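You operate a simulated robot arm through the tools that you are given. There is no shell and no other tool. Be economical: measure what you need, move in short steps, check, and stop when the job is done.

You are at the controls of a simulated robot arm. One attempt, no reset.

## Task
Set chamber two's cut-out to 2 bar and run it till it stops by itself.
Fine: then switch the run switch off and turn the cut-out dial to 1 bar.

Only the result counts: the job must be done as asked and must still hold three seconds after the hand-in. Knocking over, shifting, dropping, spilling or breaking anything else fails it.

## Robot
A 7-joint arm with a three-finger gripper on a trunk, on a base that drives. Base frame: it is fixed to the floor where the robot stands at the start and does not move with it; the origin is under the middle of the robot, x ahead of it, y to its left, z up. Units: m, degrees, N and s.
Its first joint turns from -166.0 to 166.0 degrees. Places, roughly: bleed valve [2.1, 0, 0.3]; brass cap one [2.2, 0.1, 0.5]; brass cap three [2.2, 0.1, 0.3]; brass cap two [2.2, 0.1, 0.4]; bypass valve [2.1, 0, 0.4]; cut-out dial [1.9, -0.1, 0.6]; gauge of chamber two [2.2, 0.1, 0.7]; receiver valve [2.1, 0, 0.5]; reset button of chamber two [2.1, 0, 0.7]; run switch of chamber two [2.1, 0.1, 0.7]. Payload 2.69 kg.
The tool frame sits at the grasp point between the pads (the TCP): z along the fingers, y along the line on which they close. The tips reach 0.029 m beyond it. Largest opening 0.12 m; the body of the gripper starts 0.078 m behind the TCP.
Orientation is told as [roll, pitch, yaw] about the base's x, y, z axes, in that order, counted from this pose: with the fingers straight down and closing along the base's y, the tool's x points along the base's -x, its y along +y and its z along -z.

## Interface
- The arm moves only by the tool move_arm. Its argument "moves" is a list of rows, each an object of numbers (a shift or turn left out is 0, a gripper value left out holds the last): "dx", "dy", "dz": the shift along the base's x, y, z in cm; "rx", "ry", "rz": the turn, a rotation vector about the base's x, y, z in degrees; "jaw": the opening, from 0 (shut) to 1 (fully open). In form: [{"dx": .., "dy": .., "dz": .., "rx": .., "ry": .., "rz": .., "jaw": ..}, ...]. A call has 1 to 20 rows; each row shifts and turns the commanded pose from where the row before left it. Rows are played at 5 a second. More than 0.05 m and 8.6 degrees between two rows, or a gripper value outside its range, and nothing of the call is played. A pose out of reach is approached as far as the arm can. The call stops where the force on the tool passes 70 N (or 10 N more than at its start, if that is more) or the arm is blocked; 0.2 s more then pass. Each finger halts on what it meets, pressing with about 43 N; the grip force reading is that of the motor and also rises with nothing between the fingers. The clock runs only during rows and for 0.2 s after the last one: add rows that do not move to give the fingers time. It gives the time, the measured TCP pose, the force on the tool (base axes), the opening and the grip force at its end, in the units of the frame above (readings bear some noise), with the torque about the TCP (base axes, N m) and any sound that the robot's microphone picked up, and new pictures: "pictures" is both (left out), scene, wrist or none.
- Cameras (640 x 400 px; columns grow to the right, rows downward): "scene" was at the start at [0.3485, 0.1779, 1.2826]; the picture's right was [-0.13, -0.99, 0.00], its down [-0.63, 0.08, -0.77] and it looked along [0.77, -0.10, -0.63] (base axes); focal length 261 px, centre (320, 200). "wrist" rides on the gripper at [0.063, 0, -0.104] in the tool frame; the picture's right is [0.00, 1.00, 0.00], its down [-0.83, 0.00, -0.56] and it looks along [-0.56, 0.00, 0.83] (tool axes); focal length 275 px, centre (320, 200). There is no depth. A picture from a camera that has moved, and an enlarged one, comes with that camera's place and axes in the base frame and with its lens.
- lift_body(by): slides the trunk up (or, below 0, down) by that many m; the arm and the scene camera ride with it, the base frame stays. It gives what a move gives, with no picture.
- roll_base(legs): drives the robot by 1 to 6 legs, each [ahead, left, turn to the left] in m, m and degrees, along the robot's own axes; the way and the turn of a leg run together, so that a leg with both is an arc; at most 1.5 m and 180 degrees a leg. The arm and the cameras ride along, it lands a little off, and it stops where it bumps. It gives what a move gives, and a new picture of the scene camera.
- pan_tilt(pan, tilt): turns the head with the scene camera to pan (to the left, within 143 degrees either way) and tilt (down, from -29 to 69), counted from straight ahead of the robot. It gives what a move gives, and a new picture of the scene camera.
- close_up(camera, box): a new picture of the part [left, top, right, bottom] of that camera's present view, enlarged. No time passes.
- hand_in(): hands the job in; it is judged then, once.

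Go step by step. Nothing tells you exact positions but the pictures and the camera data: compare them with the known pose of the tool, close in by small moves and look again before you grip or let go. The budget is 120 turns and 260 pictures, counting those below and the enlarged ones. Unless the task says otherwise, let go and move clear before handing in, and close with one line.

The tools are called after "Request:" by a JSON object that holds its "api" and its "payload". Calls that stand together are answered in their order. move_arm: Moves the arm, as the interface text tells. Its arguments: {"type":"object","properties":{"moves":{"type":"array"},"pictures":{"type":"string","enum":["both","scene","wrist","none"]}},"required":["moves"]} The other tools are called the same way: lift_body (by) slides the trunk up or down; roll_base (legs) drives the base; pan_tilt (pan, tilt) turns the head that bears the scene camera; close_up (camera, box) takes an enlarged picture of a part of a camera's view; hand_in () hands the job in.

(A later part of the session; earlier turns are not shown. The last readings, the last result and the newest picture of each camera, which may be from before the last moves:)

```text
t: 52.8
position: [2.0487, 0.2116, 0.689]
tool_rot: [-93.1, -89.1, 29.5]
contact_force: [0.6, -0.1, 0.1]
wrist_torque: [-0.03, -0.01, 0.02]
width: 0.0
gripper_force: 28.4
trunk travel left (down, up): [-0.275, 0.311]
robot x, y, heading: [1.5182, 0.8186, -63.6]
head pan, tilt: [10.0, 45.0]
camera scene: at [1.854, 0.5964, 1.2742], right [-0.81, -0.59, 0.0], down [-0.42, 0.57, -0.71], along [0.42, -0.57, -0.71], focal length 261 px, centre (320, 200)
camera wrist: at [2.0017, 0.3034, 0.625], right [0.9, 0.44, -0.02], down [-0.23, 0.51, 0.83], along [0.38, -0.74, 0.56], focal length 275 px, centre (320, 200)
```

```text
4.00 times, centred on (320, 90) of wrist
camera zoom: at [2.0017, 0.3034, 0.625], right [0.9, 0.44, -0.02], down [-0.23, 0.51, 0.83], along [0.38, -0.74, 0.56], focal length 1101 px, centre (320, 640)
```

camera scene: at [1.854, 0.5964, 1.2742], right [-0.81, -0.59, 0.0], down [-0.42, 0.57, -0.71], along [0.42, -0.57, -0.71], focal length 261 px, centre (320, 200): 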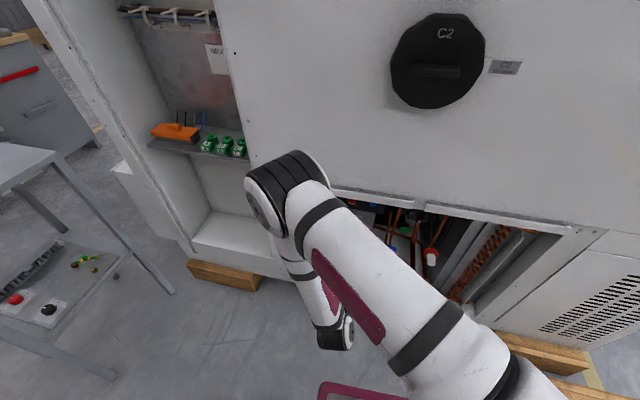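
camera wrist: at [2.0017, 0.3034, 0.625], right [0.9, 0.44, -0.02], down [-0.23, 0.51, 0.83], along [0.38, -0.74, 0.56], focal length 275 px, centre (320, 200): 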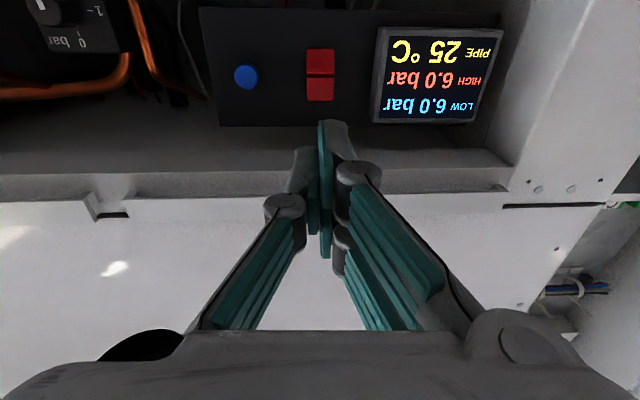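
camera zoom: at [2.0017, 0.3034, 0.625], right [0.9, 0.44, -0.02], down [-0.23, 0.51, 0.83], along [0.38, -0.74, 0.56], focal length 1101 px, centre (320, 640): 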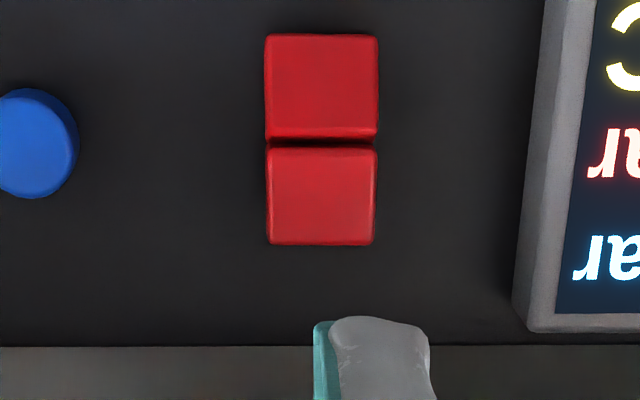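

The closed fingertips are lined up with the switch's upper half. I'll advance 13 cm and look.

Request:
{"api": "move_arm", "payload": {"moves": [{"dx": 1.9, "dy": -3.86, "dz": -0.3}, {"dx": 1.9, "dy": -3.86}, {"dx": 1.9, "dy": -3.86}, {}], "pictures": "wrist"}}

```text
t: 53.8
position: [2.1034, 0.0947, 0.6834]
tool_rot: [-92.1, -89.2, 28.3]
contact_force: [0.1, -0.6, -0.2]
wrist_torque: [0.03, -0.06, -0.01]
width: 0.0
gripper_force: 28.5
trunk travel left (down, up): [-0.275, 0.311]
robot x, y, heading: [1.5196, 0.8105, -63.9]
head pan, tilt: [10.0, 45.0]
camera wrist: at [2.0567, 0.1866, 0.6213], right [0.9, 0.44, -0.02], down [-0.23, 0.51, 0.83], along [0.38, -0.74, 0.56], focal length 275 px, centre (320, 200)
```

wrist: 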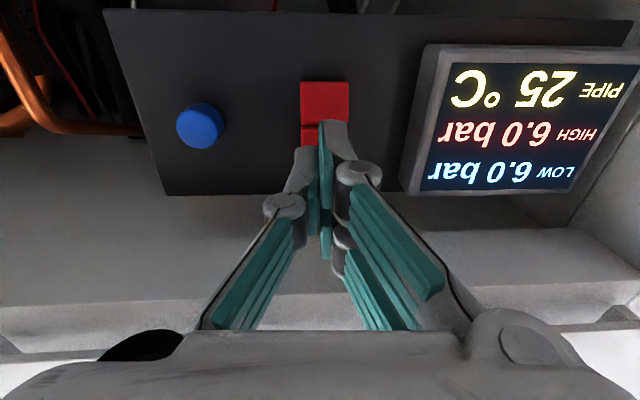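

Request:
{"api": "move_arm", "payload": {"moves": [{"dx": 0.22, "dy": -0.45, "dz": 0.2}, {"dx": 0.22, "dy": -0.45}, {"dx": 0.22, "dy": -0.45}, {"dx": 0.13, "dy": -0.27}], "pictures": "wrist"}}

```text
t: 54.8
position: [2.1104, 0.0826, 0.6871]
tool_rot: [-86.0, -89.1, 22.2]
contact_force: [-26.8, 43.8, 14.4]
wrist_torque: [0.1, 0.16, -0.37]
width: 0.006
gripper_force: 28.4
trunk travel left (down, up): [-0.275, 0.311]
robot x, y, heading: [1.5202, 0.8153, -63.2]
head pan, tilt: [10.0, 45.0]
camera wrist: at [2.0625, 0.1744, 0.6243], right [0.9, 0.44, -0.02], down [-0.23, 0.51, 0.83], along [0.38, -0.74, 0.55], focal length 275 px, centre (320, 200)
```

wrist: 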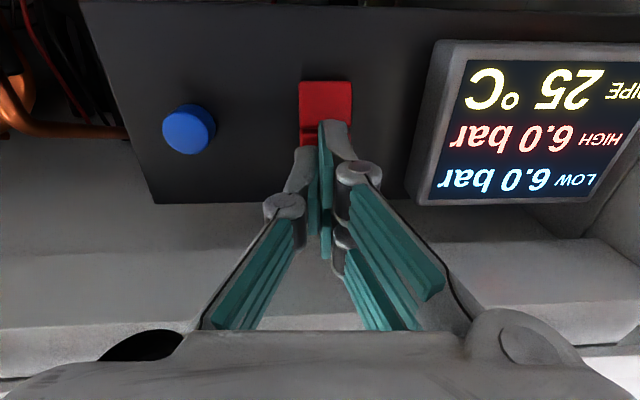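

I made 50 N contact with no sound. I'll back off and see whether it toggled.

Request:
{"api": "move_arm", "payload": {"moves": [{"dx": -0.66, "dy": 1.35}, {"dx": -0.44, "dy": 0.9}, {}, {}, {}], "pictures": "wrist"}}

Request:
{"api": "close_up", "payload": {"camera": "wrist", "box": [260, 40, 420, 160]}}

```text
t: 56.0
position: [2.1005, 0.1025, 0.6865]
tool_rot: [-93.0, -89.2, 29.3]
contact_force: [-0.2, -0.5, 0.1]
wrist_torque: [-0.03, 0.0, -0.03]
width: 0.0002
gripper_force: 28.5
trunk travel left (down, up): [-0.275, 0.311]
robot x, y, heading: [1.52, 0.8153, -63.8]
head pan, tilt: [10.0, 45.0]
camera wrist: at [2.0527, 0.1942, 0.6235], right [0.9, 0.44, -0.02], down [-0.23, 0.51, 0.83], along [0.38, -0.74, 0.56], focal length 275 px, centre (320, 200)
```

wrist: 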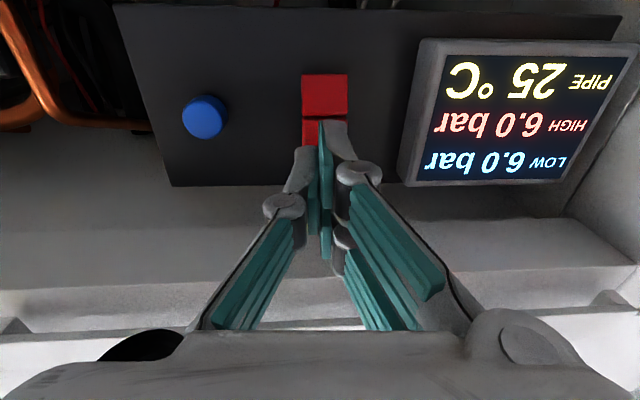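

```text
3.33 times, centred on (340, 100) of wrist
camera zoom: at [2.0527, 0.1942, 0.6235], right [0.9, 0.44, -0.02], down [-0.23, 0.51, 0.83], along [0.38, -0.74, 0.56], focal length 918 px, centre (253, 533)
```

zoom: 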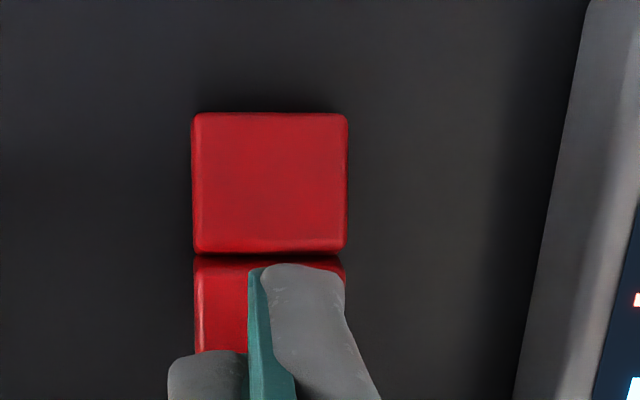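

No change; the lower half looks proud (the upper was already pressed). I'll press the lower half.

Request:
{"api": "move_arm", "payload": {"moves": [{"dz": -1.2}, {"dz": -1.3}, {"dx": 0.44, "dy": -0.9}, {"dx": 0.44, "dy": -0.9}, {"dx": 0.22, "dy": -0.45}, {"dx": 0.15, "dy": -0.3}], "pictures": "wrist"}}

```text
t: 57.4
position: [2.1112, 0.0822, 0.6593]
tool_rot: [-71.0, -89.1, 7.3]
contact_force: [-7.1, 15.3, 4.5]
wrist_torque: [-0.35, -0.23, 0.04]
width: 0.0001
gripper_force: 28.3
trunk travel left (down, up): [-0.275, 0.311]
robot x, y, heading: [1.5201, 0.8174, -63.8]
head pan, tilt: [10.0, 45.0]
stopped in row 6: the force on the tool passed its limit at 77 N (the readings are from after the stop); the commanded pose is now the measured one
camera wrist: at [2.0637, 0.1751, 0.5962], right [0.9, 0.44, -0.02], down [-0.23, 0.5, 0.83], along [0.38, -0.74, 0.55], focal length 275 px, centre (320, 200)
```

wrist: 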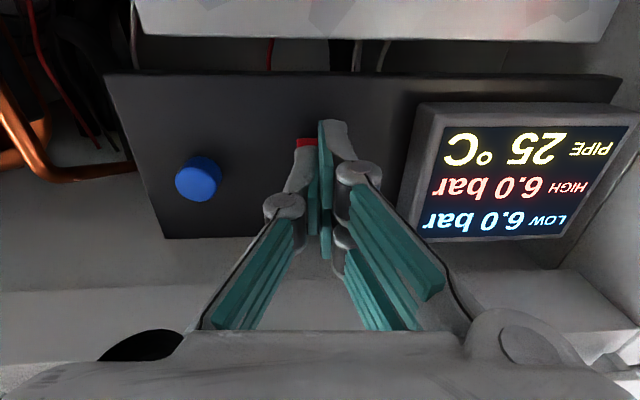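

Request:
{"api": "move_arm", "payload": {"moves": [{"dx": -0.66, "dy": 1.35}, {"dx": -1.5, "dy": 3.0}, {"dz": 1.5}, {}, {}], "pictures": "wrist"}}

Request:
{"api": "close_up", "payload": {"camera": "wrist", "box": [260, 40, 420, 160]}}

```text
t: 58.6
position: [2.0882, 0.125, 0.6739]
tool_rot: [-74.9, -89.1, 11.2]
contact_force: [1.2, 0.8, 1.1]
wrist_torque: [0.0, -0.04, -0.03]
width: 0.0
gripper_force: 28.9
trunk travel left (down, up): [-0.275, 0.311]
robot x, y, heading: [1.5191, 0.8168, -63.7]
head pan, tilt: [10.0, 45.0]
camera wrist: at [2.0412, 0.2173, 0.6116], right [0.9, 0.44, -0.02], down [-0.23, 0.5, 0.83], along [0.38, -0.74, 0.55], focal length 275 px, centre (320, 200)
```

wrist: 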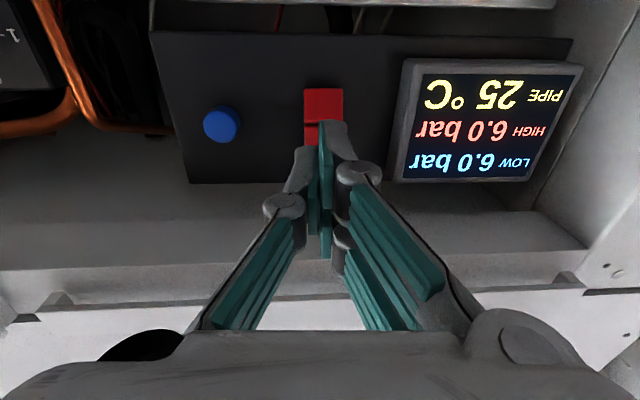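

```text
3.33 times, centred on (340, 100) of wrist
camera zoom: at [2.0412, 0.2173, 0.6116], right [0.9, 0.44, -0.02], down [-0.23, 0.5, 0.83], along [0.38, -0.74, 0.55], focal length 918 px, centre (253, 533)
```

zoom: 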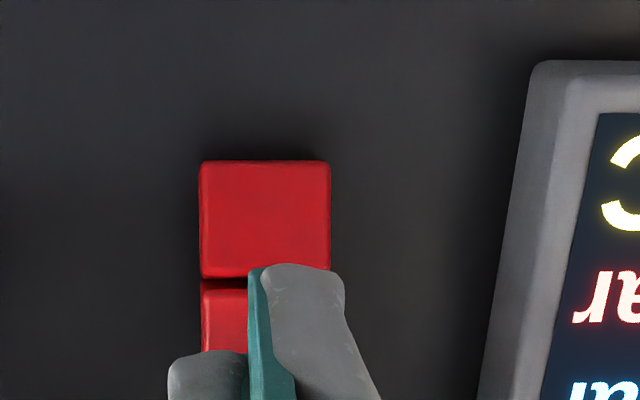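

No pressure change yet. I'll back off and lower the tool to see the switch unobstructed.

Request:
{"api": "move_arm", "payload": {"moves": [{"dx": -1.8, "dy": 3.6, "dz": -2}, {"dz": -4}, {}], "pictures": "wrist"}}

Request:
{"api": "close_up", "payload": {"camera": "wrist", "box": [200, 70, 520, 270]}}

```text
t: 59.4
position: [2.0705, 0.1608, 0.6135]
tool_rot: [-75.2, -89.0, 11.5]
contact_force: [-0.1, 0.5, -0.4]
wrist_torque: [-0.01, -0.01, -0.01]
width: 0.0
gripper_force: 28.9
trunk travel left (down, up): [-0.275, 0.311]
robot x, y, heading: [1.52, 0.8166, -63.6]
head pan, tilt: [10.0, 45.0]
camera wrist: at [2.0229, 0.2533, 0.5506], right [0.9, 0.44, -0.02], down [-0.23, 0.5, 0.83], along [0.38, -0.74, 0.55], focal length 275 px, centre (320, 200)
```

wrist: 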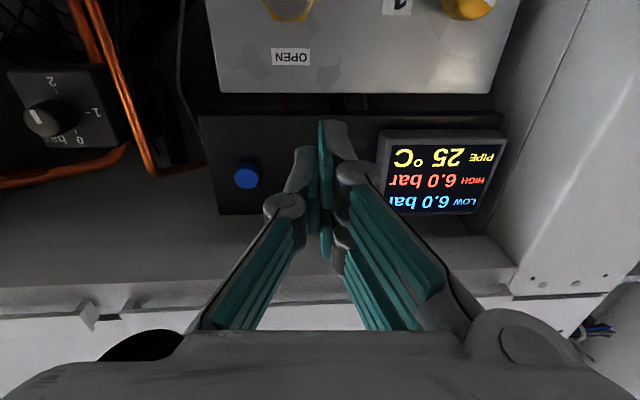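

```text
2.00 times, centred on (360, 170) of wrist
camera zoom: at [2.0229, 0.2533, 0.5506], right [0.9, 0.44, -0.02], down [-0.23, 0.5, 0.83], along [0.38, -0.74, 0.55], focal length 551 px, centre (240, 260)
```

zoom: 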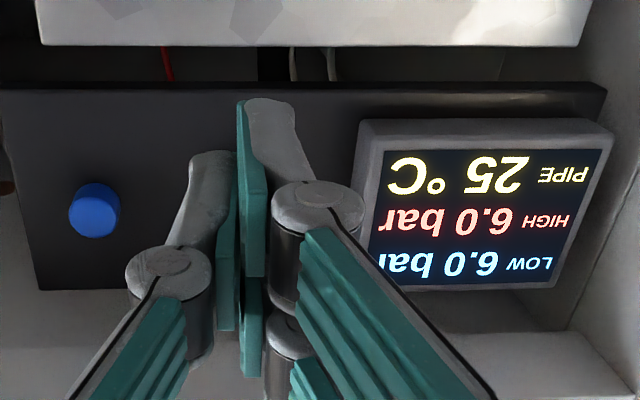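

Request:
{"api": "move_arm", "payload": {"moves": [{"dx": -4.0, "dy": -2.0, "dz": 3}, {"dx": -4.0, "dy": -2.0, "dz": 2}, {}, {}], "pictures": "wrist"}}

Request:
{"api": "close_up", "payload": {"camera": "wrist", "box": [380, 50, 600, 190]}}

```text
refused: row 1 steps farther than a row can; nothing moved
```

```text
2.86 times, centred on (490, 120) of wrist
camera zoom: at [2.0229, 0.2533, 0.5506], right [0.9, 0.44, -0.02], down [-0.23, 0.5, 0.83], along [0.38, -0.74, 0.55], focal length 786 px, centre (-166, 429)
```

zoom: 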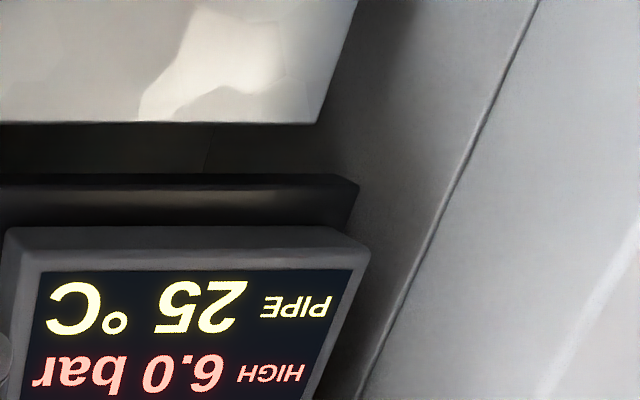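

Request:
{"api": "move_arm", "payload": {"moves": [{"dx": -3.5, "dy": -1.7, "dz": 2.5}, {"dx": -3.5, "dy": -1.7, "dz": 2.5}, {}, {}], "pictures": "wrist"}}

Request:
{"api": "close_up", "payload": {"camera": "wrist", "box": [320, 50, 540, 190]}}

```text
t: 60.4
position: [2.0019, 0.126, 0.6645]
tool_rot: [-74.8, -89.2, 11.0]
contact_force: [-0.8, 0.3, 0.2]
wrist_torque: [0.04, 0.04, 0.01]
width: 0.0
gripper_force: 28.4
trunk travel left (down, up): [-0.275, 0.311]
robot x, y, heading: [1.52, 0.8199, -63.8]
head pan, tilt: [10.0, 45.0]
camera wrist: at [1.9547, 0.2189, 0.6019], right [0.9, 0.44, -0.02], down [-0.23, 0.5, 0.83], along [0.38, -0.74, 0.55], focal length 275 px, centre (320, 200)
```

wrist: 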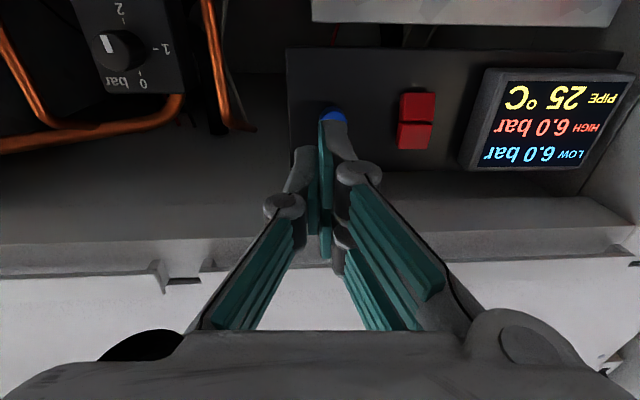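

```text
2.86 times, centred on (430, 120) of wrist
camera zoom: at [1.9547, 0.2189, 0.6019], right [0.9, 0.44, -0.02], down [-0.23, 0.5, 0.83], along [0.38, -0.74, 0.55], focal length 786 px, centre (6, 429)
```

zoom: 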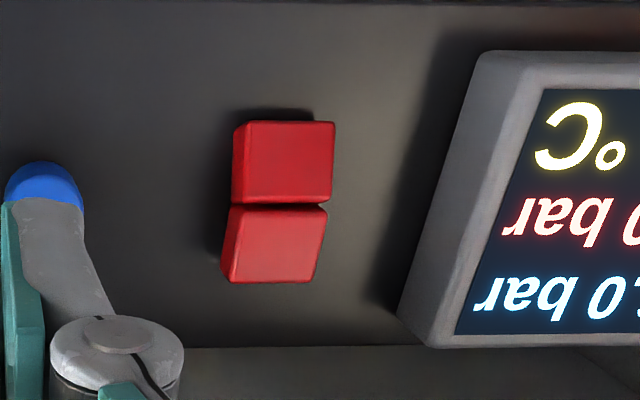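

The switch state is ambiguous. I'll press the upper half again, firmly, and then watch long enough for a slow pressure change.

Request:
{"api": "move_arm", "payload": {"moves": [{"dx": 3.5, "dy": 1.7, "dz": 0.7}, {"dx": 3.5, "dy": 1.7, "dz": 0.7}, {"dx": 1.4, "dy": -2.9, "dz": 0.8}, {"dx": 1.46, "dy": -2.85}, {"dx": 0.44, "dy": -0.9}, {"dx": 0.22, "dy": -0.45}, {"dx": 0.15, "dy": -0.3}, {}], "pictures": "wrist"}}

```text
t: 62.2
position: [2.1085, 0.0871, 0.686]
tool_rot: [-74.6, -89.2, 10.8]
contact_force: [-0.8, -0.6, 0.3]
wrist_torque: [0.02, 0.0, 0.0]
width: 0.0
gripper_force: 28.1
trunk travel left (down, up): [-0.275, 0.311]
robot x, y, heading: [1.5187, 0.8143, -63.6]
head pan, tilt: [10.0, 45.0]
camera wrist: at [2.0615, 0.1792, 0.6234], right [0.9, 0.44, -0.02], down [-0.23, 0.5, 0.83], along [0.38, -0.74, 0.55], focal length 275 px, centre (320, 200)
```

wrist: 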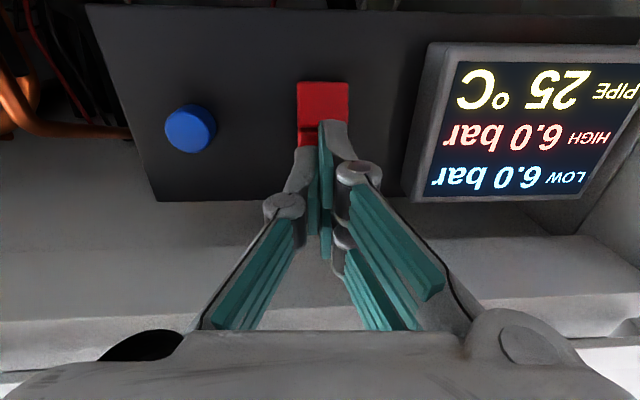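

Request:
{"api": "move_arm", "payload": {"moves": [{"dx": 0.13, "dy": -0.27}, {}], "pictures": "none"}}

Request:
{"api": "move_arm", "payload": {"moves": [{"dx": 0.13, "dy": -0.27}, {}], "pictures": "none"}}

Request:
{"api": "move_arm", "payload": {"moves": [{"dx": 0.13, "dy": -0.27}, {}], "pictures": "none"}}

Request:
{"api": "move_arm", "payload": {"moves": [{"dx": 0.13, "dy": -0.27}, {}], "pictures": "wrist"}}

```text
t: 62.8
position: [2.1093, 0.0839, 0.6847]
tool_rot: [-73.8, -89.2, 10.0]
contact_force: [-0.5, 0.4, -0.1]
wrist_torque: [0.02, 0.0, -0.01]
width: 0.0
gripper_force: 28.4
trunk travel left (down, up): [-0.275, 0.311]
robot x, y, heading: [1.5189, 0.8181, -63.7]
head pan, tilt: [10.0, 45.0]
```

```text
t: 63.4
position: [2.111, 0.0828, 0.6858]
tool_rot: [-72.2, -89.1, 8.7]
contact_force: [-12.2, 21.9, 7.2]
wrist_torque: [0.0, 0.08, -0.19]
width: 0.0001
gripper_force: 28.2
trunk travel left (down, up): [-0.275, 0.311]
robot x, y, heading: [1.5174, 0.814, -63.7]
head pan, tilt: [10.0, 45.0]
```

```text
t: 64.0
position: [2.1112, 0.0833, 0.6848]
tool_rot: [-66.3, -89.0, 2.7]
contact_force: [-33.7, 60.2, 14.7]
wrist_torque: [0.23, 0.19, -0.37]
width: 0.0061
gripper_force: 28.7
trunk travel left (down, up): [-0.275, 0.311]
robot x, y, heading: [1.5181, 0.8164, -63.6]
head pan, tilt: [10.0, 45.0]
```

```text
t: 64.3
position: [2.1107, 0.0831, 0.6836]
tool_rot: [-63.2, -88.9, -0.3]
contact_force: [-15.0, 21.0, 13.7]
wrist_torque: [-0.27, -0.04, -0.26]
width: 0.0001
gripper_force: 28.8
trunk travel left (down, up): [-0.275, 0.311]
robot x, y, heading: [1.5195, 0.8154, -63.6]
head pan, tilt: [10.0, 45.0]
stopped in row 1: the force on the tool passed its limit at 87 N (the readings are from after the stop); the commanded pose is now the measured one
camera wrist: at [2.0636, 0.1755, 0.6224], right [0.9, 0.45, -0.02], down [-0.23, 0.5, 0.84], along [0.38, -0.74, 0.55], focal length 275 px, centre (320, 200)
```

wrist: 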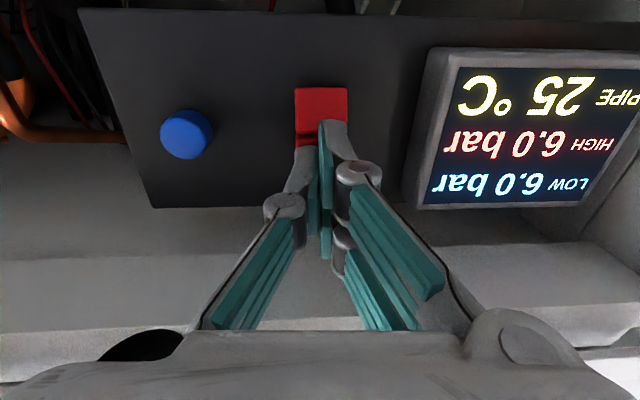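

I'll return to the same reference viewpoint and compare the rocker's look with the earlier picture.

Request:
{"api": "move_arm", "payload": {"moves": [{"dx": -1.5, "dy": 3.0}, {"dx": -2.2, "dy": 4.0}, {"dx": -3.55, "dy": -1.35, "dz": -1}, {"dx": -3.55, "dy": -1.35, "dz": -0.9}, {}, {}, {}], "pictures": "wrist"}}

Request:
{"api": "close_up", "payload": {"camera": "wrist", "box": [320, 50, 540, 190]}}

```text
t: 65.9
position: [2.005, 0.1222, 0.6658]
tool_rot: [-57.7, -88.9, -6.0]
contact_force: [0.2, 0.3, -0.6]
wrist_torque: [0.01, 0.02, 0.02]
width: 0.0
gripper_force: 28.5
trunk travel left (down, up): [-0.275, 0.311]
robot x, y, heading: [1.5179, 0.815, -63.5]
head pan, tilt: [10.0, 45.0]
camera wrist: at [1.9568, 0.2157, 0.603], right [0.9, 0.44, -0.02], down [-0.23, 0.5, 0.84], along [0.38, -0.74, 0.55], focal length 275 px, centre (320, 200)
```

wrist: 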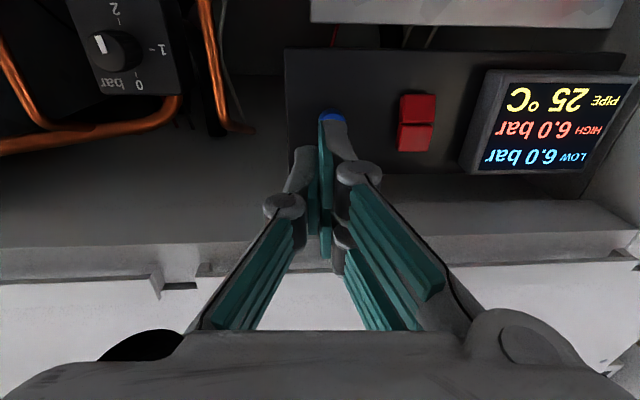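

```text
2.86 times, centred on (430, 120) of wrist
camera zoom: at [1.9568, 0.2157, 0.603], right [0.9, 0.44, -0.02], down [-0.23, 0.5, 0.84], along [0.38, -0.74, 0.55], focal length 786 px, centre (6, 429)
```

zoom: 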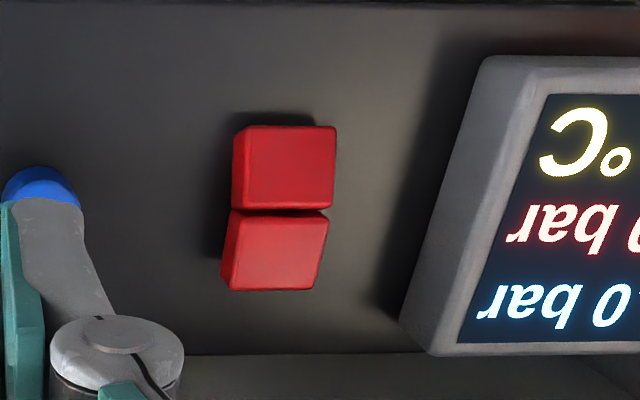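

Neither rocker position changes the pressures, so perhaps there is a supply or reset interlock. I'll look at the electrical compartment and the C1–C3 knobs.

Request:
{"api": "pan_tilt", "payload": {"pan": 25, "tilt": 5}}

Request:
{"api": "close_up", "payload": {"camera": "scene", "box": [0, 0, 640, 400]}}

```text
t: 67.0
position: [2.0049, 0.1233, 0.6655]
tool_rot: [-57.6, -88.8, -5.9]
contact_force: [-0.7, 0.7, -0.1]
wrist_torque: [0.0, -0.01, -0.01]
width: 0.0001
gripper_force: 28.1
trunk travel left (down, up): [-0.275, 0.311]
robot x, y, heading: [1.5186, 0.8201, -63.8]
head pan, tilt: [25.0, 5.0]
camera scene: at [1.8769, 0.6058, 1.3372], right [-0.62, -0.78, 0.0], down [-0.07, 0.06, -1.0], along [0.78, -0.62, -0.09], focal length 261 px, centre (320, 200)
```

scene: 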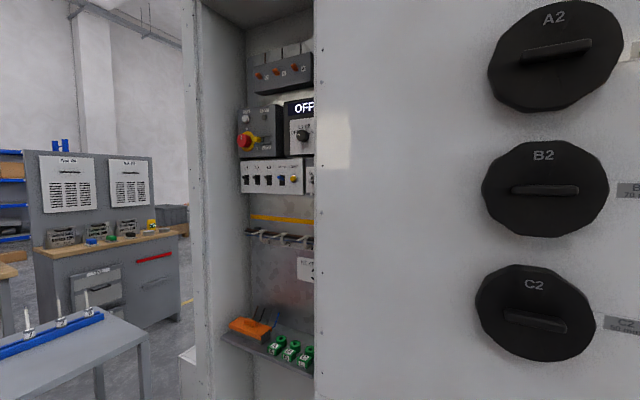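

```text
1.00 times, centred on (320, 200) of scene (not enlarged: the box is as wide or as high as the picture)
camera zoom: at [1.8769, 0.6058, 1.3372], right [-0.62, -0.78, 0.0], down [-0.07, 0.06, -1.0], along [0.78, -0.62, -0.09], focal length 261 px, centre (320, 200)
```

zoom: 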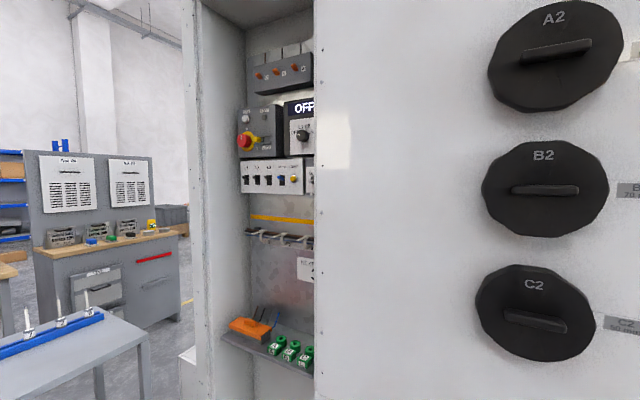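

Request:
{"api": "close_up", "payload": {"camera": "scene", "box": [230, 40, 330, 205]}}

Request:
{"api": "close_up", "payload": {"camera": "scene", "box": [230, 220, 330, 380]}}

Request:
{"api": "close_up", "payload": {"camera": "scene", "box": [470, 0, 640, 370]}}

```text
2.42 times, centred on (280, 122) of scene
camera zoom: at [1.8769, 0.6058, 1.3372], right [-0.62, -0.78, 0.0], down [-0.07, 0.06, -1.0], along [0.78, -0.62, -0.09], focal length 633 px, centre (417, 388)
```

zoom: 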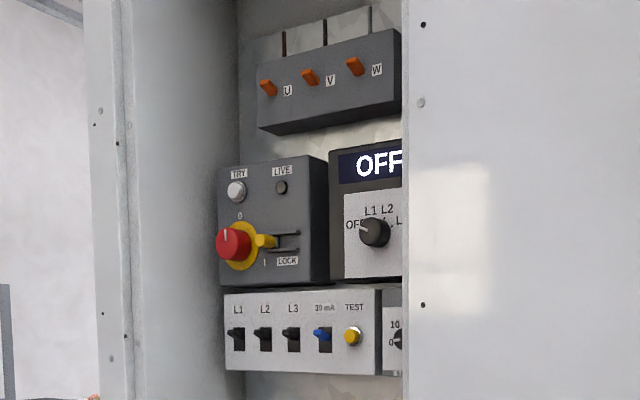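

```text
2.50 times, centred on (280, 300) of scene
camera zoom: at [1.8769, 0.6058, 1.3372], right [-0.62, -0.78, 0.0], down [-0.07, 0.06, -1.0], along [0.78, -0.62, -0.09], focal length 653 px, centre (420, -50)
```

zoom: 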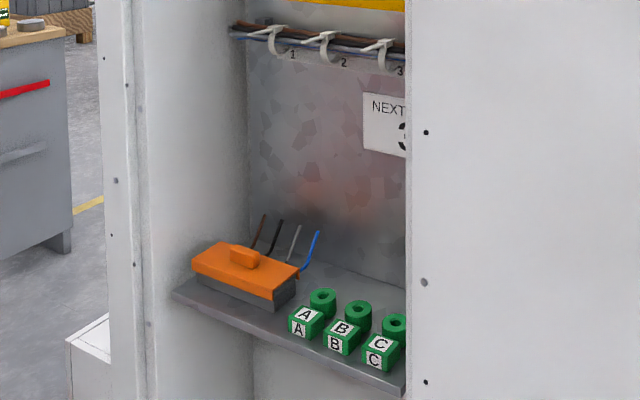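

```text
1.08 times, centred on (555, 185) of scene (not enlarged: the box is as wide or as high as the picture)
camera zoom: at [1.8769, 0.6058, 1.3372], right [-0.62, -0.78, 0.0], down [-0.07, 0.06, -1.0], along [0.78, -0.62, -0.09], focal length 282 px, centre (66, 216)
```

zoom: 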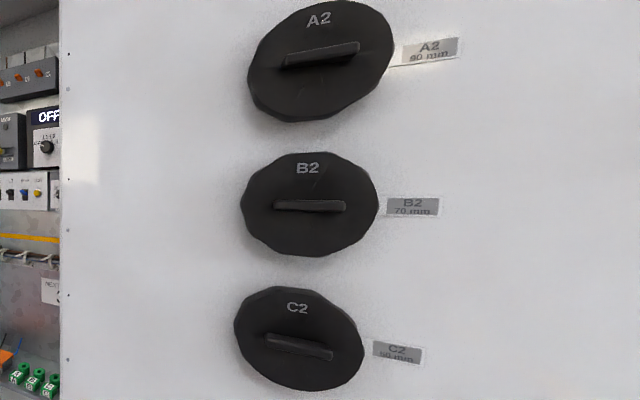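

These upper compartments look like separate jobs. I'll test the lower half of the rocker slowly, watching force for a toggle.

Request:
{"api": "move_arm", "payload": {"moves": [{"dx": 3.47, "dy": 1.71, "dz": -0.5}, {"dx": 3.47, "dy": 1.71, "dz": -0.5}, {"dx": 1.6, "dy": -3.26}, {"dx": 1.5, "dy": -3.06}, {}], "pictures": "none"}}

Request:
{"api": "move_arm", "payload": {"moves": [{"dx": 0.13, "dy": -0.27}], "pictures": "none"}}

Request:
{"api": "move_arm", "payload": {"moves": [{"dx": 0.13, "dy": -0.27}], "pictures": "none"}}

Request:
{"api": "move_arm", "payload": {"moves": [{"dx": 0.13, "dy": -0.27}], "pictures": "none"}}

Request:
{"api": "move_arm", "payload": {"moves": [{"dx": 0.13, "dy": -0.27}], "pictures": "wrist"}}

```text
t: 68.2
position: [2.106, 0.0959, 0.6557]
tool_rot: [-57.0, -88.9, -6.6]
contact_force: [0.2, 0.1, 0.2]
wrist_torque: [0.01, 0.01, 0.0]
width: 0.0001
gripper_force: 28.8
trunk travel left (down, up): [-0.275, 0.311]
robot x, y, heading: [1.5161, 0.8176, -63.7]
head pan, tilt: [25.0, 5.0]
```

```text
t: 68.6
position: [2.1053, 0.0935, 0.6544]
tool_rot: [-57.1, -88.9, -6.5]
contact_force: [0.2, -0.8, -0.1]
wrist_torque: [0.02, 0.03, 0.02]
width: 0.0003
gripper_force: 29.1
trunk travel left (down, up): [-0.275, 0.311]
robot x, y, heading: [1.5178, 0.816, -63.7]
head pan, tilt: [25.0, 5.0]
```

```text
t: 69.0
position: [2.1084, 0.091, 0.6544]
tool_rot: [-58.1, -88.8, -5.6]
contact_force: [-0.4, -1.0, 0.9]
wrist_torque: [0.0, 0.01, 0.02]
width: 0.0
gripper_force: 28.6
trunk travel left (down, up): [-0.275, 0.311]
robot x, y, heading: [1.5171, 0.8166, -63.6]
head pan, tilt: [25.0, 5.0]
```

```text
t: 69.4
position: [2.1093, 0.089, 0.6539]
tool_rot: [-58.8, -88.9, -4.8]
contact_force: [-0.2, 0.1, 0.0]
wrist_torque: [0.0, -0.01, 0.03]
width: 0.0001
gripper_force: 28.6
trunk travel left (down, up): [-0.275, 0.311]
robot x, y, heading: [1.5197, 0.8168, -63.4]
head pan, tilt: [25.0, 5.0]
```

```text
t: 69.8
position: [2.1102, 0.0856, 0.6535]
tool_rot: [-58.6, -88.9, -5.0]
contact_force: [0.3, 0.4, -0.6]
wrist_torque: [0.01, -0.02, 0.03]
width: 0.0003
gripper_force: 28.7
trunk travel left (down, up): [-0.275, 0.311]
robot x, y, heading: [1.5211, 0.817, -63.3]
head pan, tilt: [25.0, 5.0]
camera wrist: at [2.0622, 0.178, 0.5923], right [0.9, 0.45, -0.02], down [-0.23, 0.5, 0.84], along [0.38, -0.74, 0.55], focal length 275 px, centre (320, 200)
```

wrist: 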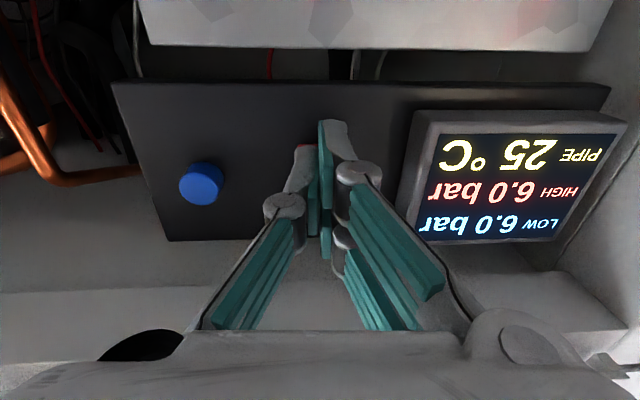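

Request:
{"api": "move_arm", "payload": {"moves": [{"dx": 0.09, "dy": -0.18}], "pictures": "none"}}

Request:
{"api": "move_arm", "payload": {"moves": [{"dx": 0.09, "dy": -0.18}], "pictures": "none"}}

Request:
{"api": "move_arm", "payload": {"moves": [{"dx": 0.09, "dy": -0.18}], "pictures": "none"}}

Request:
{"api": "move_arm", "payload": {"moves": [{"dx": 0.09, "dy": -0.18}], "pictures": "none"}}

Request:
{"api": "move_arm", "payload": {"moves": [{"dx": 0.09, "dy": -0.18}], "pictures": "none"}}

```text
t: 70.2
position: [2.1108, 0.0828, 0.6539]
tool_rot: [-57.5, -89.0, -6.0]
contact_force: [-0.1, -0.4, -0.5]
wrist_torque: [0.04, 0.03, 0.01]
width: 0.0
gripper_force: 28.0
trunk travel left (down, up): [-0.275, 0.311]
robot x, y, heading: [1.5158, 0.8154, -63.5]
head pan, tilt: [25.0, 5.0]
```

```text
t: 70.6
position: [2.1107, 0.0829, 0.6546]
tool_rot: [-56.9, -88.9, -6.7]
contact_force: [-11.2, 18.0, 5.7]
wrist_torque: [-0.44, -0.42, -0.05]
width: 0.0001
gripper_force: 28.4
trunk travel left (down, up): [-0.275, 0.311]
robot x, y, heading: [1.5176, 0.8197, -63.7]
head pan, tilt: [25.0, 5.0]
```

```text
t: 71.0
position: [2.1105, 0.0825, 0.6542]
tool_rot: [-55.3, -88.8, -8.3]
contact_force: [-30.9, 48.7, 13.3]
wrist_torque: [-1.2, -0.95, -0.06]
width: 0.0002
gripper_force: 28.2
trunk travel left (down, up): [-0.275, 0.311]
robot x, y, heading: [1.517, 0.8193, -63.5]
head pan, tilt: [25.0, 5.0]
```

```text
t: 71.3
position: [2.1123, 0.0828, 0.6521]
tool_rot: [-49.7, -88.7, -13.8]
contact_force: [-7.0, 15.0, 3.1]
wrist_torque: [-0.4, -0.15, 0.03]
width: 0.0
gripper_force: 28.3
trunk travel left (down, up): [-0.275, 0.311]
robot x, y, heading: [1.5194, 0.8154, -63.7]
head pan, tilt: [25.0, 5.0]
stopped in row 1: the force on the tool passed its limit at 74 N (the readings are from after the stop); the commanded pose is now the measured one
```

```text
t: 71.7
position: [2.1128, 0.0833, 0.651]
tool_rot: [-45.9, -88.6, -17.5]
contact_force: [-20.9, 39.9, 5.1]
wrist_torque: [-0.88, -0.54, 0.04]
width: 0.0
gripper_force: 28.3
trunk travel left (down, up): [-0.275, 0.311]
robot x, y, heading: [1.519, 0.8199, -63.7]
head pan, tilt: [25.0, 5.0]
```

Request:
{"api": "move_arm", "payload": {"moves": [{"dx": -0.09, "dy": 0.18}], "pictures": "wrist"}}

Request:
{"api": "close_up", "payload": {"camera": "wrist", "box": [250, 80, 410, 200]}}

```text
t: 72.1
position: [2.1127, 0.0825, 0.6522]
tool_rot: [-48.3, -88.8, -15.1]
contact_force: [-10.5, 31.7, -2.2]
wrist_torque: [-0.74, 0.1, 0.13]
width: 0.0
gripper_force: 28.4
trunk travel left (down, up): [-0.275, 0.311]
robot x, y, heading: [1.5168, 0.8201, -63.5]
head pan, tilt: [25.0, 5.0]
camera wrist: at [2.0636, 0.1758, 0.5904], right [0.89, 0.45, -0.02], down [-0.23, 0.49, 0.84], along [0.39, -0.75, 0.54], focal length 275 px, centre (320, 200)
```

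wrist: 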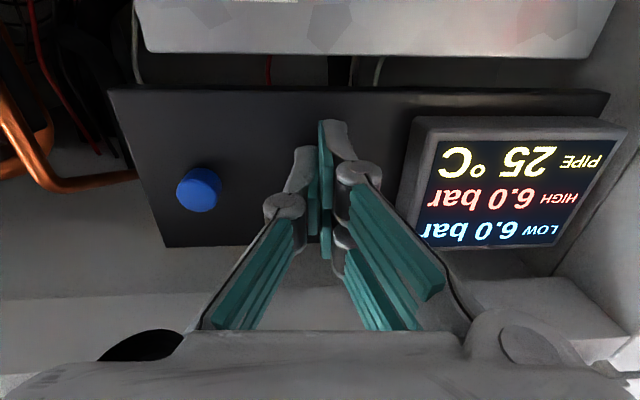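

```text
3.33 times, centred on (330, 140) of wrist
camera zoom: at [2.0636, 0.1758, 0.5904], right [0.89, 0.45, -0.02], down [-0.23, 0.49, 0.84], along [0.39, -0.75, 0.54], focal length 918 px, centre (287, 400)
```

zoom: 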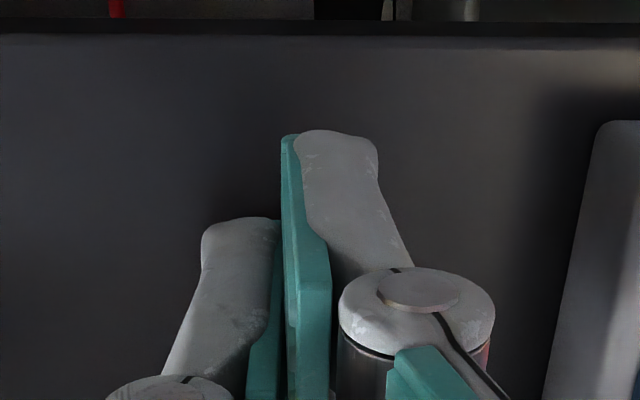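

The torques reveal it: the gripper has one finger against a pair spread about ±2 cm vertically, so my presses straddled the rocker's centre. I'll press the lower half using only the upper finger of the pair (TCP z ≈ 0.640).

Request:
{"api": "move_arm", "payload": {"moves": [{"dx": -0.88, "dy": 1.8}, {"dx": -0.45, "dy": -0.22, "dz": -1.2}, {"dx": 0.66, "dy": -1.35}, {}], "pictures": "wrist"}}

Request:
{"api": "close_up", "payload": {"camera": "wrist", "box": [250, 80, 410, 200]}}

```text
t: 73.1
position: [2.1049, 0.0831, 0.6401]
tool_rot: [-51.8, -88.8, -11.9]
contact_force: [0.3, 0.4, -0.4]
wrist_torque: [0.02, 0.01, 0.0]
width: 0.0
gripper_force: 28.4
trunk travel left (down, up): [-0.275, 0.311]
robot x, y, heading: [1.5184, 0.8202, -63.7]
head pan, tilt: [25.0, 5.0]
camera wrist: at [2.0573, 0.1758, 0.5789], right [0.9, 0.45, -0.02], down [-0.23, 0.5, 0.84], along [0.38, -0.75, 0.54], focal length 275 px, centre (320, 200)
```

wrist: 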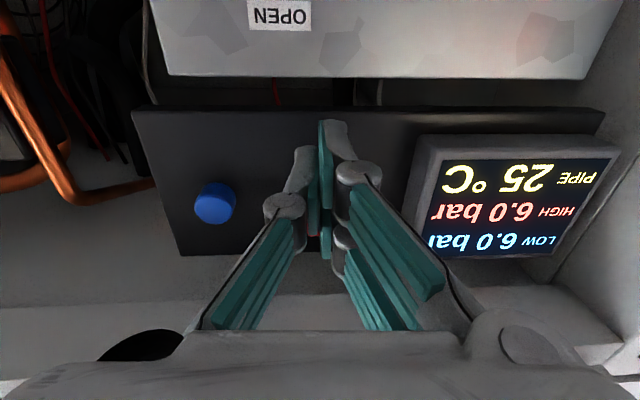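

```text
3.33 times, centred on (330, 140) of wrist
camera zoom: at [2.0573, 0.1758, 0.5789], right [0.9, 0.45, -0.02], down [-0.23, 0.5, 0.84], along [0.38, -0.75, 0.54], focal length 918 px, centre (287, 400)
```

zoom: 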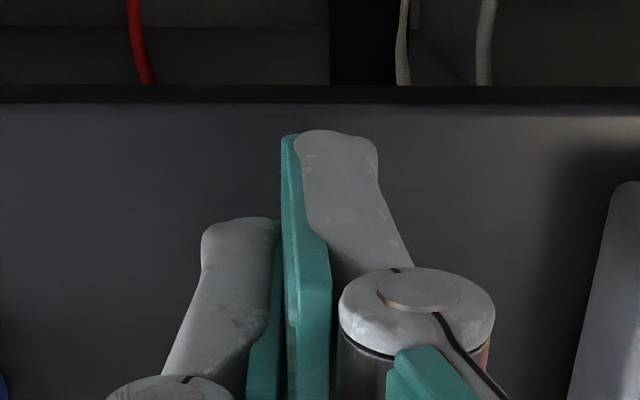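

Request:
{"api": "move_arm", "payload": {"moves": [{"dx": 0.09, "dy": -0.18}], "pictures": "none"}}

Request:
{"api": "move_arm", "payload": {"moves": [{"dx": 0.09, "dy": -0.18}], "pictures": "none"}}

Request:
{"api": "move_arm", "payload": {"moves": [{"dx": 0.09, "dy": -0.18}], "pictures": "none"}}

Request:
{"api": "move_arm", "payload": {"moves": [{"dx": 0.09, "dy": -0.18}], "pictures": "none"}}

Request:
{"api": "move_arm", "payload": {"moves": [{"dx": 0.09, "dy": -0.18}, {}, {}], "pictures": "wrist"}}

```text
t: 73.5
position: [2.1059, 0.0813, 0.6408]
tool_rot: [-51.3, -88.8, -12.4]
contact_force: [-0.3, -0.4, 0.9]
wrist_torque: [-0.04, 0.0, 0.0]
width: 0.0
gripper_force: 28.3
trunk travel left (down, up): [-0.275, 0.311]
robot x, y, heading: [1.5213, 0.8177, -63.5]
head pan, tilt: [25.0, 5.0]
```

```text
t: 73.9
position: [2.1061, 0.0808, 0.6414]
tool_rot: [-51.4, -88.8, -12.1]
contact_force: [0.3, -0.6, -0.5]
wrist_torque: [-0.02, -0.01, 0.03]
width: 0.0001
gripper_force: 28.1
trunk travel left (down, up): [-0.275, 0.311]
robot x, y, heading: [1.5181, 0.8153, -63.5]
head pan, tilt: [25.0, 5.0]
```

```text
t: 74.3
position: [2.1077, 0.0777, 0.6414]
tool_rot: [-51.2, -88.7, -12.3]
contact_force: [-0.3, -0.8, 0.3]
wrist_torque: [0.01, -0.01, -0.01]
width: 0.0
gripper_force: 28.9
trunk travel left (down, up): [-0.275, 0.311]
robot x, y, heading: [1.5175, 0.8196, -63.7]
head pan, tilt: [25.0, 5.0]
```

```text
t: 74.7
position: [2.1079, 0.0773, 0.6392]
tool_rot: [-47.8, -88.7, -15.7]
contact_force: [-5.3, 8.7, -1.0]
wrist_torque: [-0.14, -0.11, 0.03]
width: 0.0
gripper_force: 29.3
trunk travel left (down, up): [-0.275, 0.311]
robot x, y, heading: [1.5155, 0.816, -63.6]
head pan, tilt: [25.0, 5.0]
```

```text
t: 75.5
position: [2.1092, 0.0765, 0.6397]
tool_rot: [-44.0, -88.5, -19.3]
contact_force: [-20.0, 39.6, -8.6]
wrist_torque: [-0.59, -0.35, 0.11]
width: 0.0002
gripper_force: 28.0
trunk travel left (down, up): [-0.275, 0.311]
robot x, y, heading: [1.5175, 0.8172, -63.8]
head pan, tilt: [25.0, 5.0]
camera wrist: at [2.0608, 0.1698, 0.5779], right [0.89, 0.45, -0.02], down [-0.22, 0.49, 0.84], along [0.39, -0.75, 0.54], focal length 275 px, centre (320, 200)
```

wrist: 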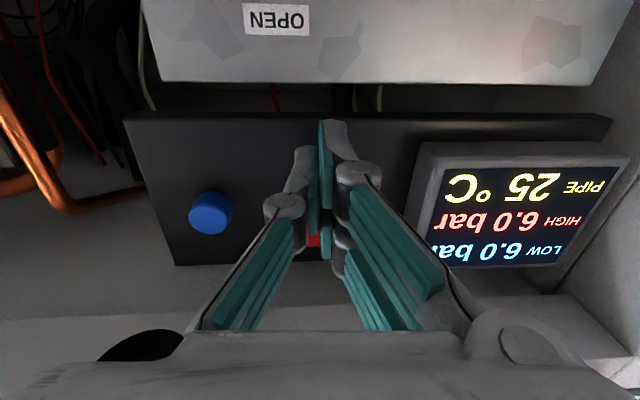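

The lower half is seated 4 mm deeper, so the upper half is the proud one. I'll back off and press it with the pair's lower finger (TCP z ≈ 0.703).

Request:
{"api": "move_arm", "payload": {"moves": [{"dx": -0.88, "dy": 1.8}, {"dx": -0.88, "dy": 1.8}, {"dz": 2.2}, {"dz": 2.2}, {"dz": 1.9}, {"dx": 0.66, "dy": -1.35}, {}], "pictures": "wrist"}}

```text
t: 77.1
position: [2.0991, 0.0975, 0.703]
tool_rot: [-51.6, -88.7, -11.8]
contact_force: [-0.2, 0.0, -0.4]
wrist_torque: [-0.03, -0.03, -0.02]
width: 0.0001
gripper_force: 28.5
trunk travel left (down, up): [-0.275, 0.311]
robot x, y, heading: [1.5161, 0.8149, -63.6]
head pan, tilt: [25.0, 5.0]
camera wrist: at [2.0504, 0.1897, 0.6416], right [0.9, 0.45, -0.02], down [-0.23, 0.5, 0.84], along [0.38, -0.75, 0.54], focal length 275 px, centre (320, 200)
```

wrist: 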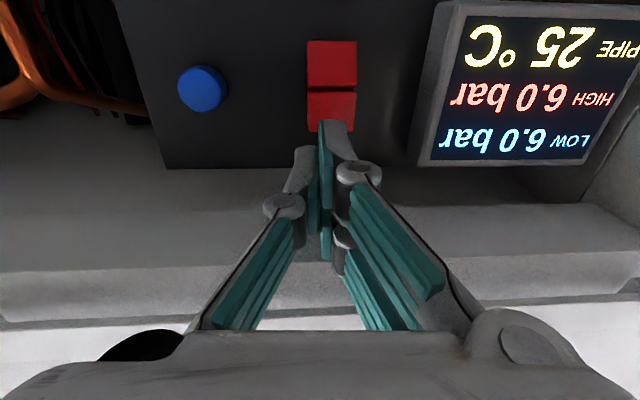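

Request:
{"api": "move_arm", "payload": {"moves": [{"dx": 0.35, "dy": -0.72}, {"dx": 0.13, "dy": -0.27}], "pictures": "none"}}

Request:
{"api": "move_arm", "payload": {"moves": [{"dx": 0.11, "dy": -0.22}], "pictures": "none"}}

Request:
{"api": "move_arm", "payload": {"moves": [{"dx": 0.11, "dy": -0.22}], "pictures": "none"}}

Request:
{"api": "move_arm", "payload": {"moves": [{"dx": 0.11, "dy": -0.22}], "pictures": "none"}}

Request:
{"api": "move_arm", "payload": {"moves": [{"dx": 0.11, "dy": -0.22}, {}], "pictures": "wrist"}}

```text
t: 77.7
position: [2.1041, 0.0868, 0.7036]
tool_rot: [-50.4, -88.9, -13.0]
contact_force: [-0.2, 1.3, 0.8]
wrist_torque: [-0.01, 0.01, -0.03]
width: 0.0
gripper_force: 28.5
trunk travel left (down, up): [-0.275, 0.311]
robot x, y, heading: [1.5177, 0.8157, -63.5]
head pan, tilt: [25.0, 5.0]
```

```text
t: 78.1
position: [2.1039, 0.0856, 0.7035]
tool_rot: [-51.4, -88.7, -12.1]
contact_force: [0.1, -0.6, 0.5]
wrist_torque: [0.01, -0.01, 0.02]
width: 0.0001
gripper_force: 28.5
trunk travel left (down, up): [-0.275, 0.311]
robot x, y, heading: [1.5182, 0.8157, -63.6]
head pan, tilt: [25.0, 5.0]
```

```text
t: 78.5
position: [2.1039, 0.0826, 0.7028]
tool_rot: [-51.6, -88.8, -12.2]
contact_force: [-0.7, 0.0, 1.1]
wrist_torque: [-0.02, 0.01, 0.01]
width: 0.0
gripper_force: 28.8
trunk travel left (down, up): [-0.275, 0.311]
robot x, y, heading: [1.5185, 0.8168, -63.5]
head pan, tilt: [25.0, 5.0]
```

```text
t: 78.9
position: [2.1066, 0.081, 0.7028]
tool_rot: [-51.3, -88.8, -12.3]
contact_force: [-0.3, 0.5, 0.5]
wrist_torque: [0.01, 0.02, -0.03]
width: 0.0001
gripper_force: 28.7
trunk travel left (down, up): [-0.275, 0.311]
robot x, y, heading: [1.5197, 0.8177, -63.9]
head pan, tilt: [25.0, 5.0]
```

```text
t: 79.5
position: [2.1065, 0.0801, 0.7042]
tool_rot: [-52.3, -88.7, -11.4]
contact_force: [-10.5, 13.2, 6.4]
wrist_torque: [0.18, 0.14, 0.07]
width: 0.0
gripper_force: 28.9
trunk travel left (down, up): [-0.275, 0.311]
robot x, y, heading: [1.5142, 0.8154, -63.7]
head pan, tilt: [25.0, 5.0]
camera wrist: at [2.0586, 0.1724, 0.642], right [0.9, 0.45, -0.02], down [-0.23, 0.5, 0.84], along [0.38, -0.75, 0.54], focal length 275 px, centre (320, 200)
```

wrist: 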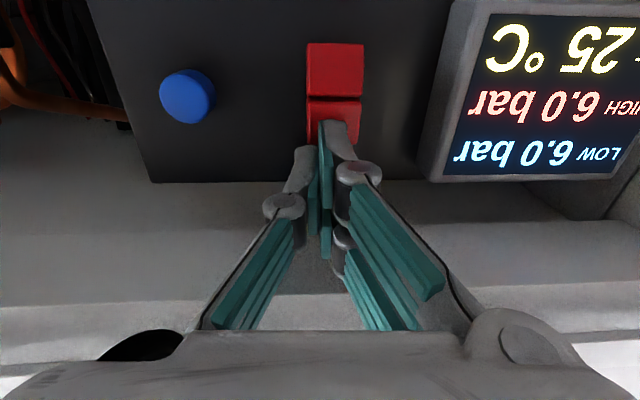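

Request:
{"api": "move_arm", "payload": {"moves": [{"dx": 0.13, "dy": -0.27}], "pictures": "none"}}

Request:
{"api": "move_arm", "payload": {"moves": [{"dx": 0.13, "dy": -0.27}], "pictures": "none"}}

Request:
{"api": "move_arm", "payload": {"moves": [{"dx": 0.13, "dy": -0.27}, {}, {}], "pictures": "wrist"}}

```text
t: 79.9
position: [2.1087, 0.0777, 0.7039]
tool_rot: [-52.1, -88.7, -11.4]
contact_force: [-16.5, 29.3, 15.5]
wrist_torque: [0.43, -0.08, -0.17]
width: 0.0001
gripper_force: 28.3
trunk travel left (down, up): [-0.275, 0.311]
robot x, y, heading: [1.5194, 0.8188, -63.7]
head pan, tilt: [25.0, 5.0]
```

```text
t: 80.4
position: [2.1088, 0.0783, 0.7041]
tool_rot: [-53.1, -88.7, -10.3]
contact_force: [-16.6, 22.9, 19.8]
wrist_torque: [0.04, 0.06, -0.14]
width: 0.0
gripper_force: 28.8
trunk travel left (down, up): [-0.275, 0.311]
robot x, y, heading: [1.5189, 0.8221, -63.7]
head pan, tilt: [25.0, 5.0]
stopped in row 1: the force on the tool passed its limit at 72 N (the readings are from after the stop); the commanded pose is now the measured one
```

```text
t: 80.9
position: [2.1089, 0.0778, 0.7035]
tool_rot: [-53.7, -88.7, -9.9]
contact_force: [-19.0, 24.9, 22.2]
wrist_torque: [0.06, 0.09, -0.09]
width: 0.0
gripper_force: 28.4
trunk travel left (down, up): [-0.275, 0.311]
robot x, y, heading: [1.5166, 0.8175, -63.7]
head pan, tilt: [25.0, 5.0]
stopped in row 2: the force on the tool passed its limit at 73 N (the readings are from after the stop); the commanded pose is now the measured one
camera wrist: at [2.0606, 0.1708, 0.6424], right [0.89, 0.45, -0.02], down [-0.23, 0.5, 0.84], along [0.39, -0.74, 0.54], focal length 275 px, centre (320, 200)
```

wrist: 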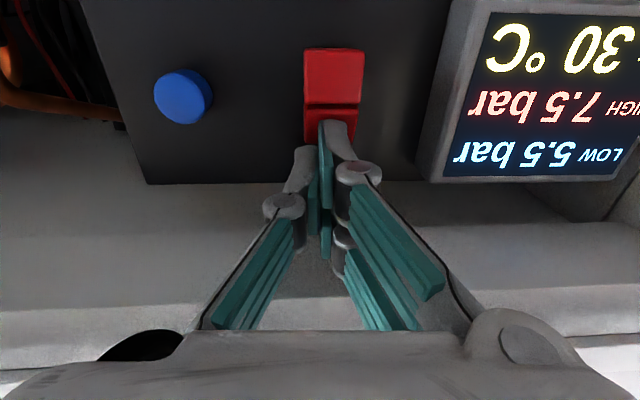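

It's running: LOW 5.5 and falling, HIGH 7.5 rising, pipe 30 °C. I'll back off and watch the gauge.

Request:
{"api": "move_arm", "payload": {"moves": [{"dx": -1.1, "dy": 2.24}, {"dx": -1.1, "dy": 2.24}, {}], "pictures": "wrist"}}

Request:
{"api": "move_arm", "payload": {"moves": [{}, {}, {}, {}], "pictures": "wrist"}}

```text
t: 81.7
position: [2.0868, 0.1216, 0.7016]
tool_rot: [-43.6, -88.5, -19.8]
contact_force: [-0.1, 0.2, -0.3]
wrist_torque: [-0.01, -0.02, 0.02]
width: 0.0001
gripper_force: 28.2
trunk travel left (down, up): [-0.275, 0.311]
robot x, y, heading: [1.5181, 0.8176, -63.6]
head pan, tilt: [25.0, 5.0]
camera wrist: at [2.0392, 0.214, 0.6405], right [0.89, 0.45, -0.02], down [-0.23, 0.49, 0.84], along [0.39, -0.75, 0.54], focal length 275 px, centre (320, 200)
```

wrist: 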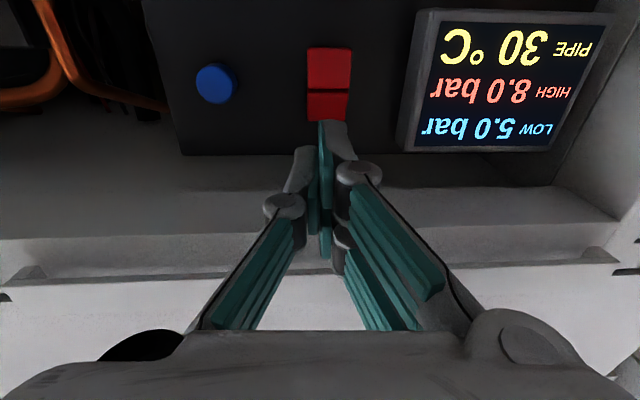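

```text
t: 82.7
position: [2.0882, 0.1205, 0.7002]
tool_rot: [-44.2, -88.5, -19.2]
contact_force: [-0.2, -0.8, -0.8]
wrist_torque: [-0.01, 0.01, 0.0]
width: 0.0001
gripper_force: 28.8
trunk travel left (down, up): [-0.275, 0.311]
robot x, y, heading: [1.5166, 0.8197, -63.5]
head pan, tilt: [25.0, 5.0]
camera wrist: at [2.0393, 0.214, 0.6405], right [0.89, 0.45, -0.02], down [-0.23, 0.49, 0.84], along [0.39, -0.75, 0.54], focal length 275 px, centre (320, 200)
```

wrist: 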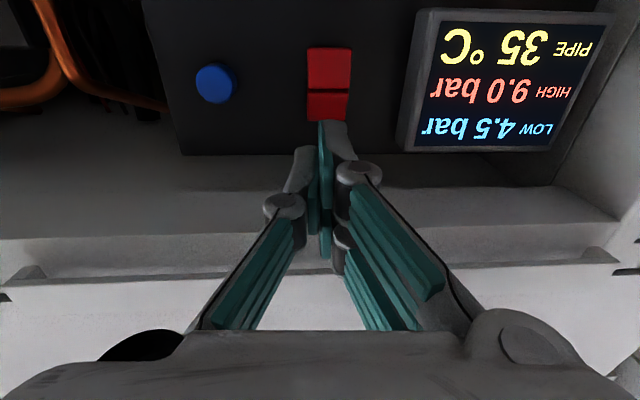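

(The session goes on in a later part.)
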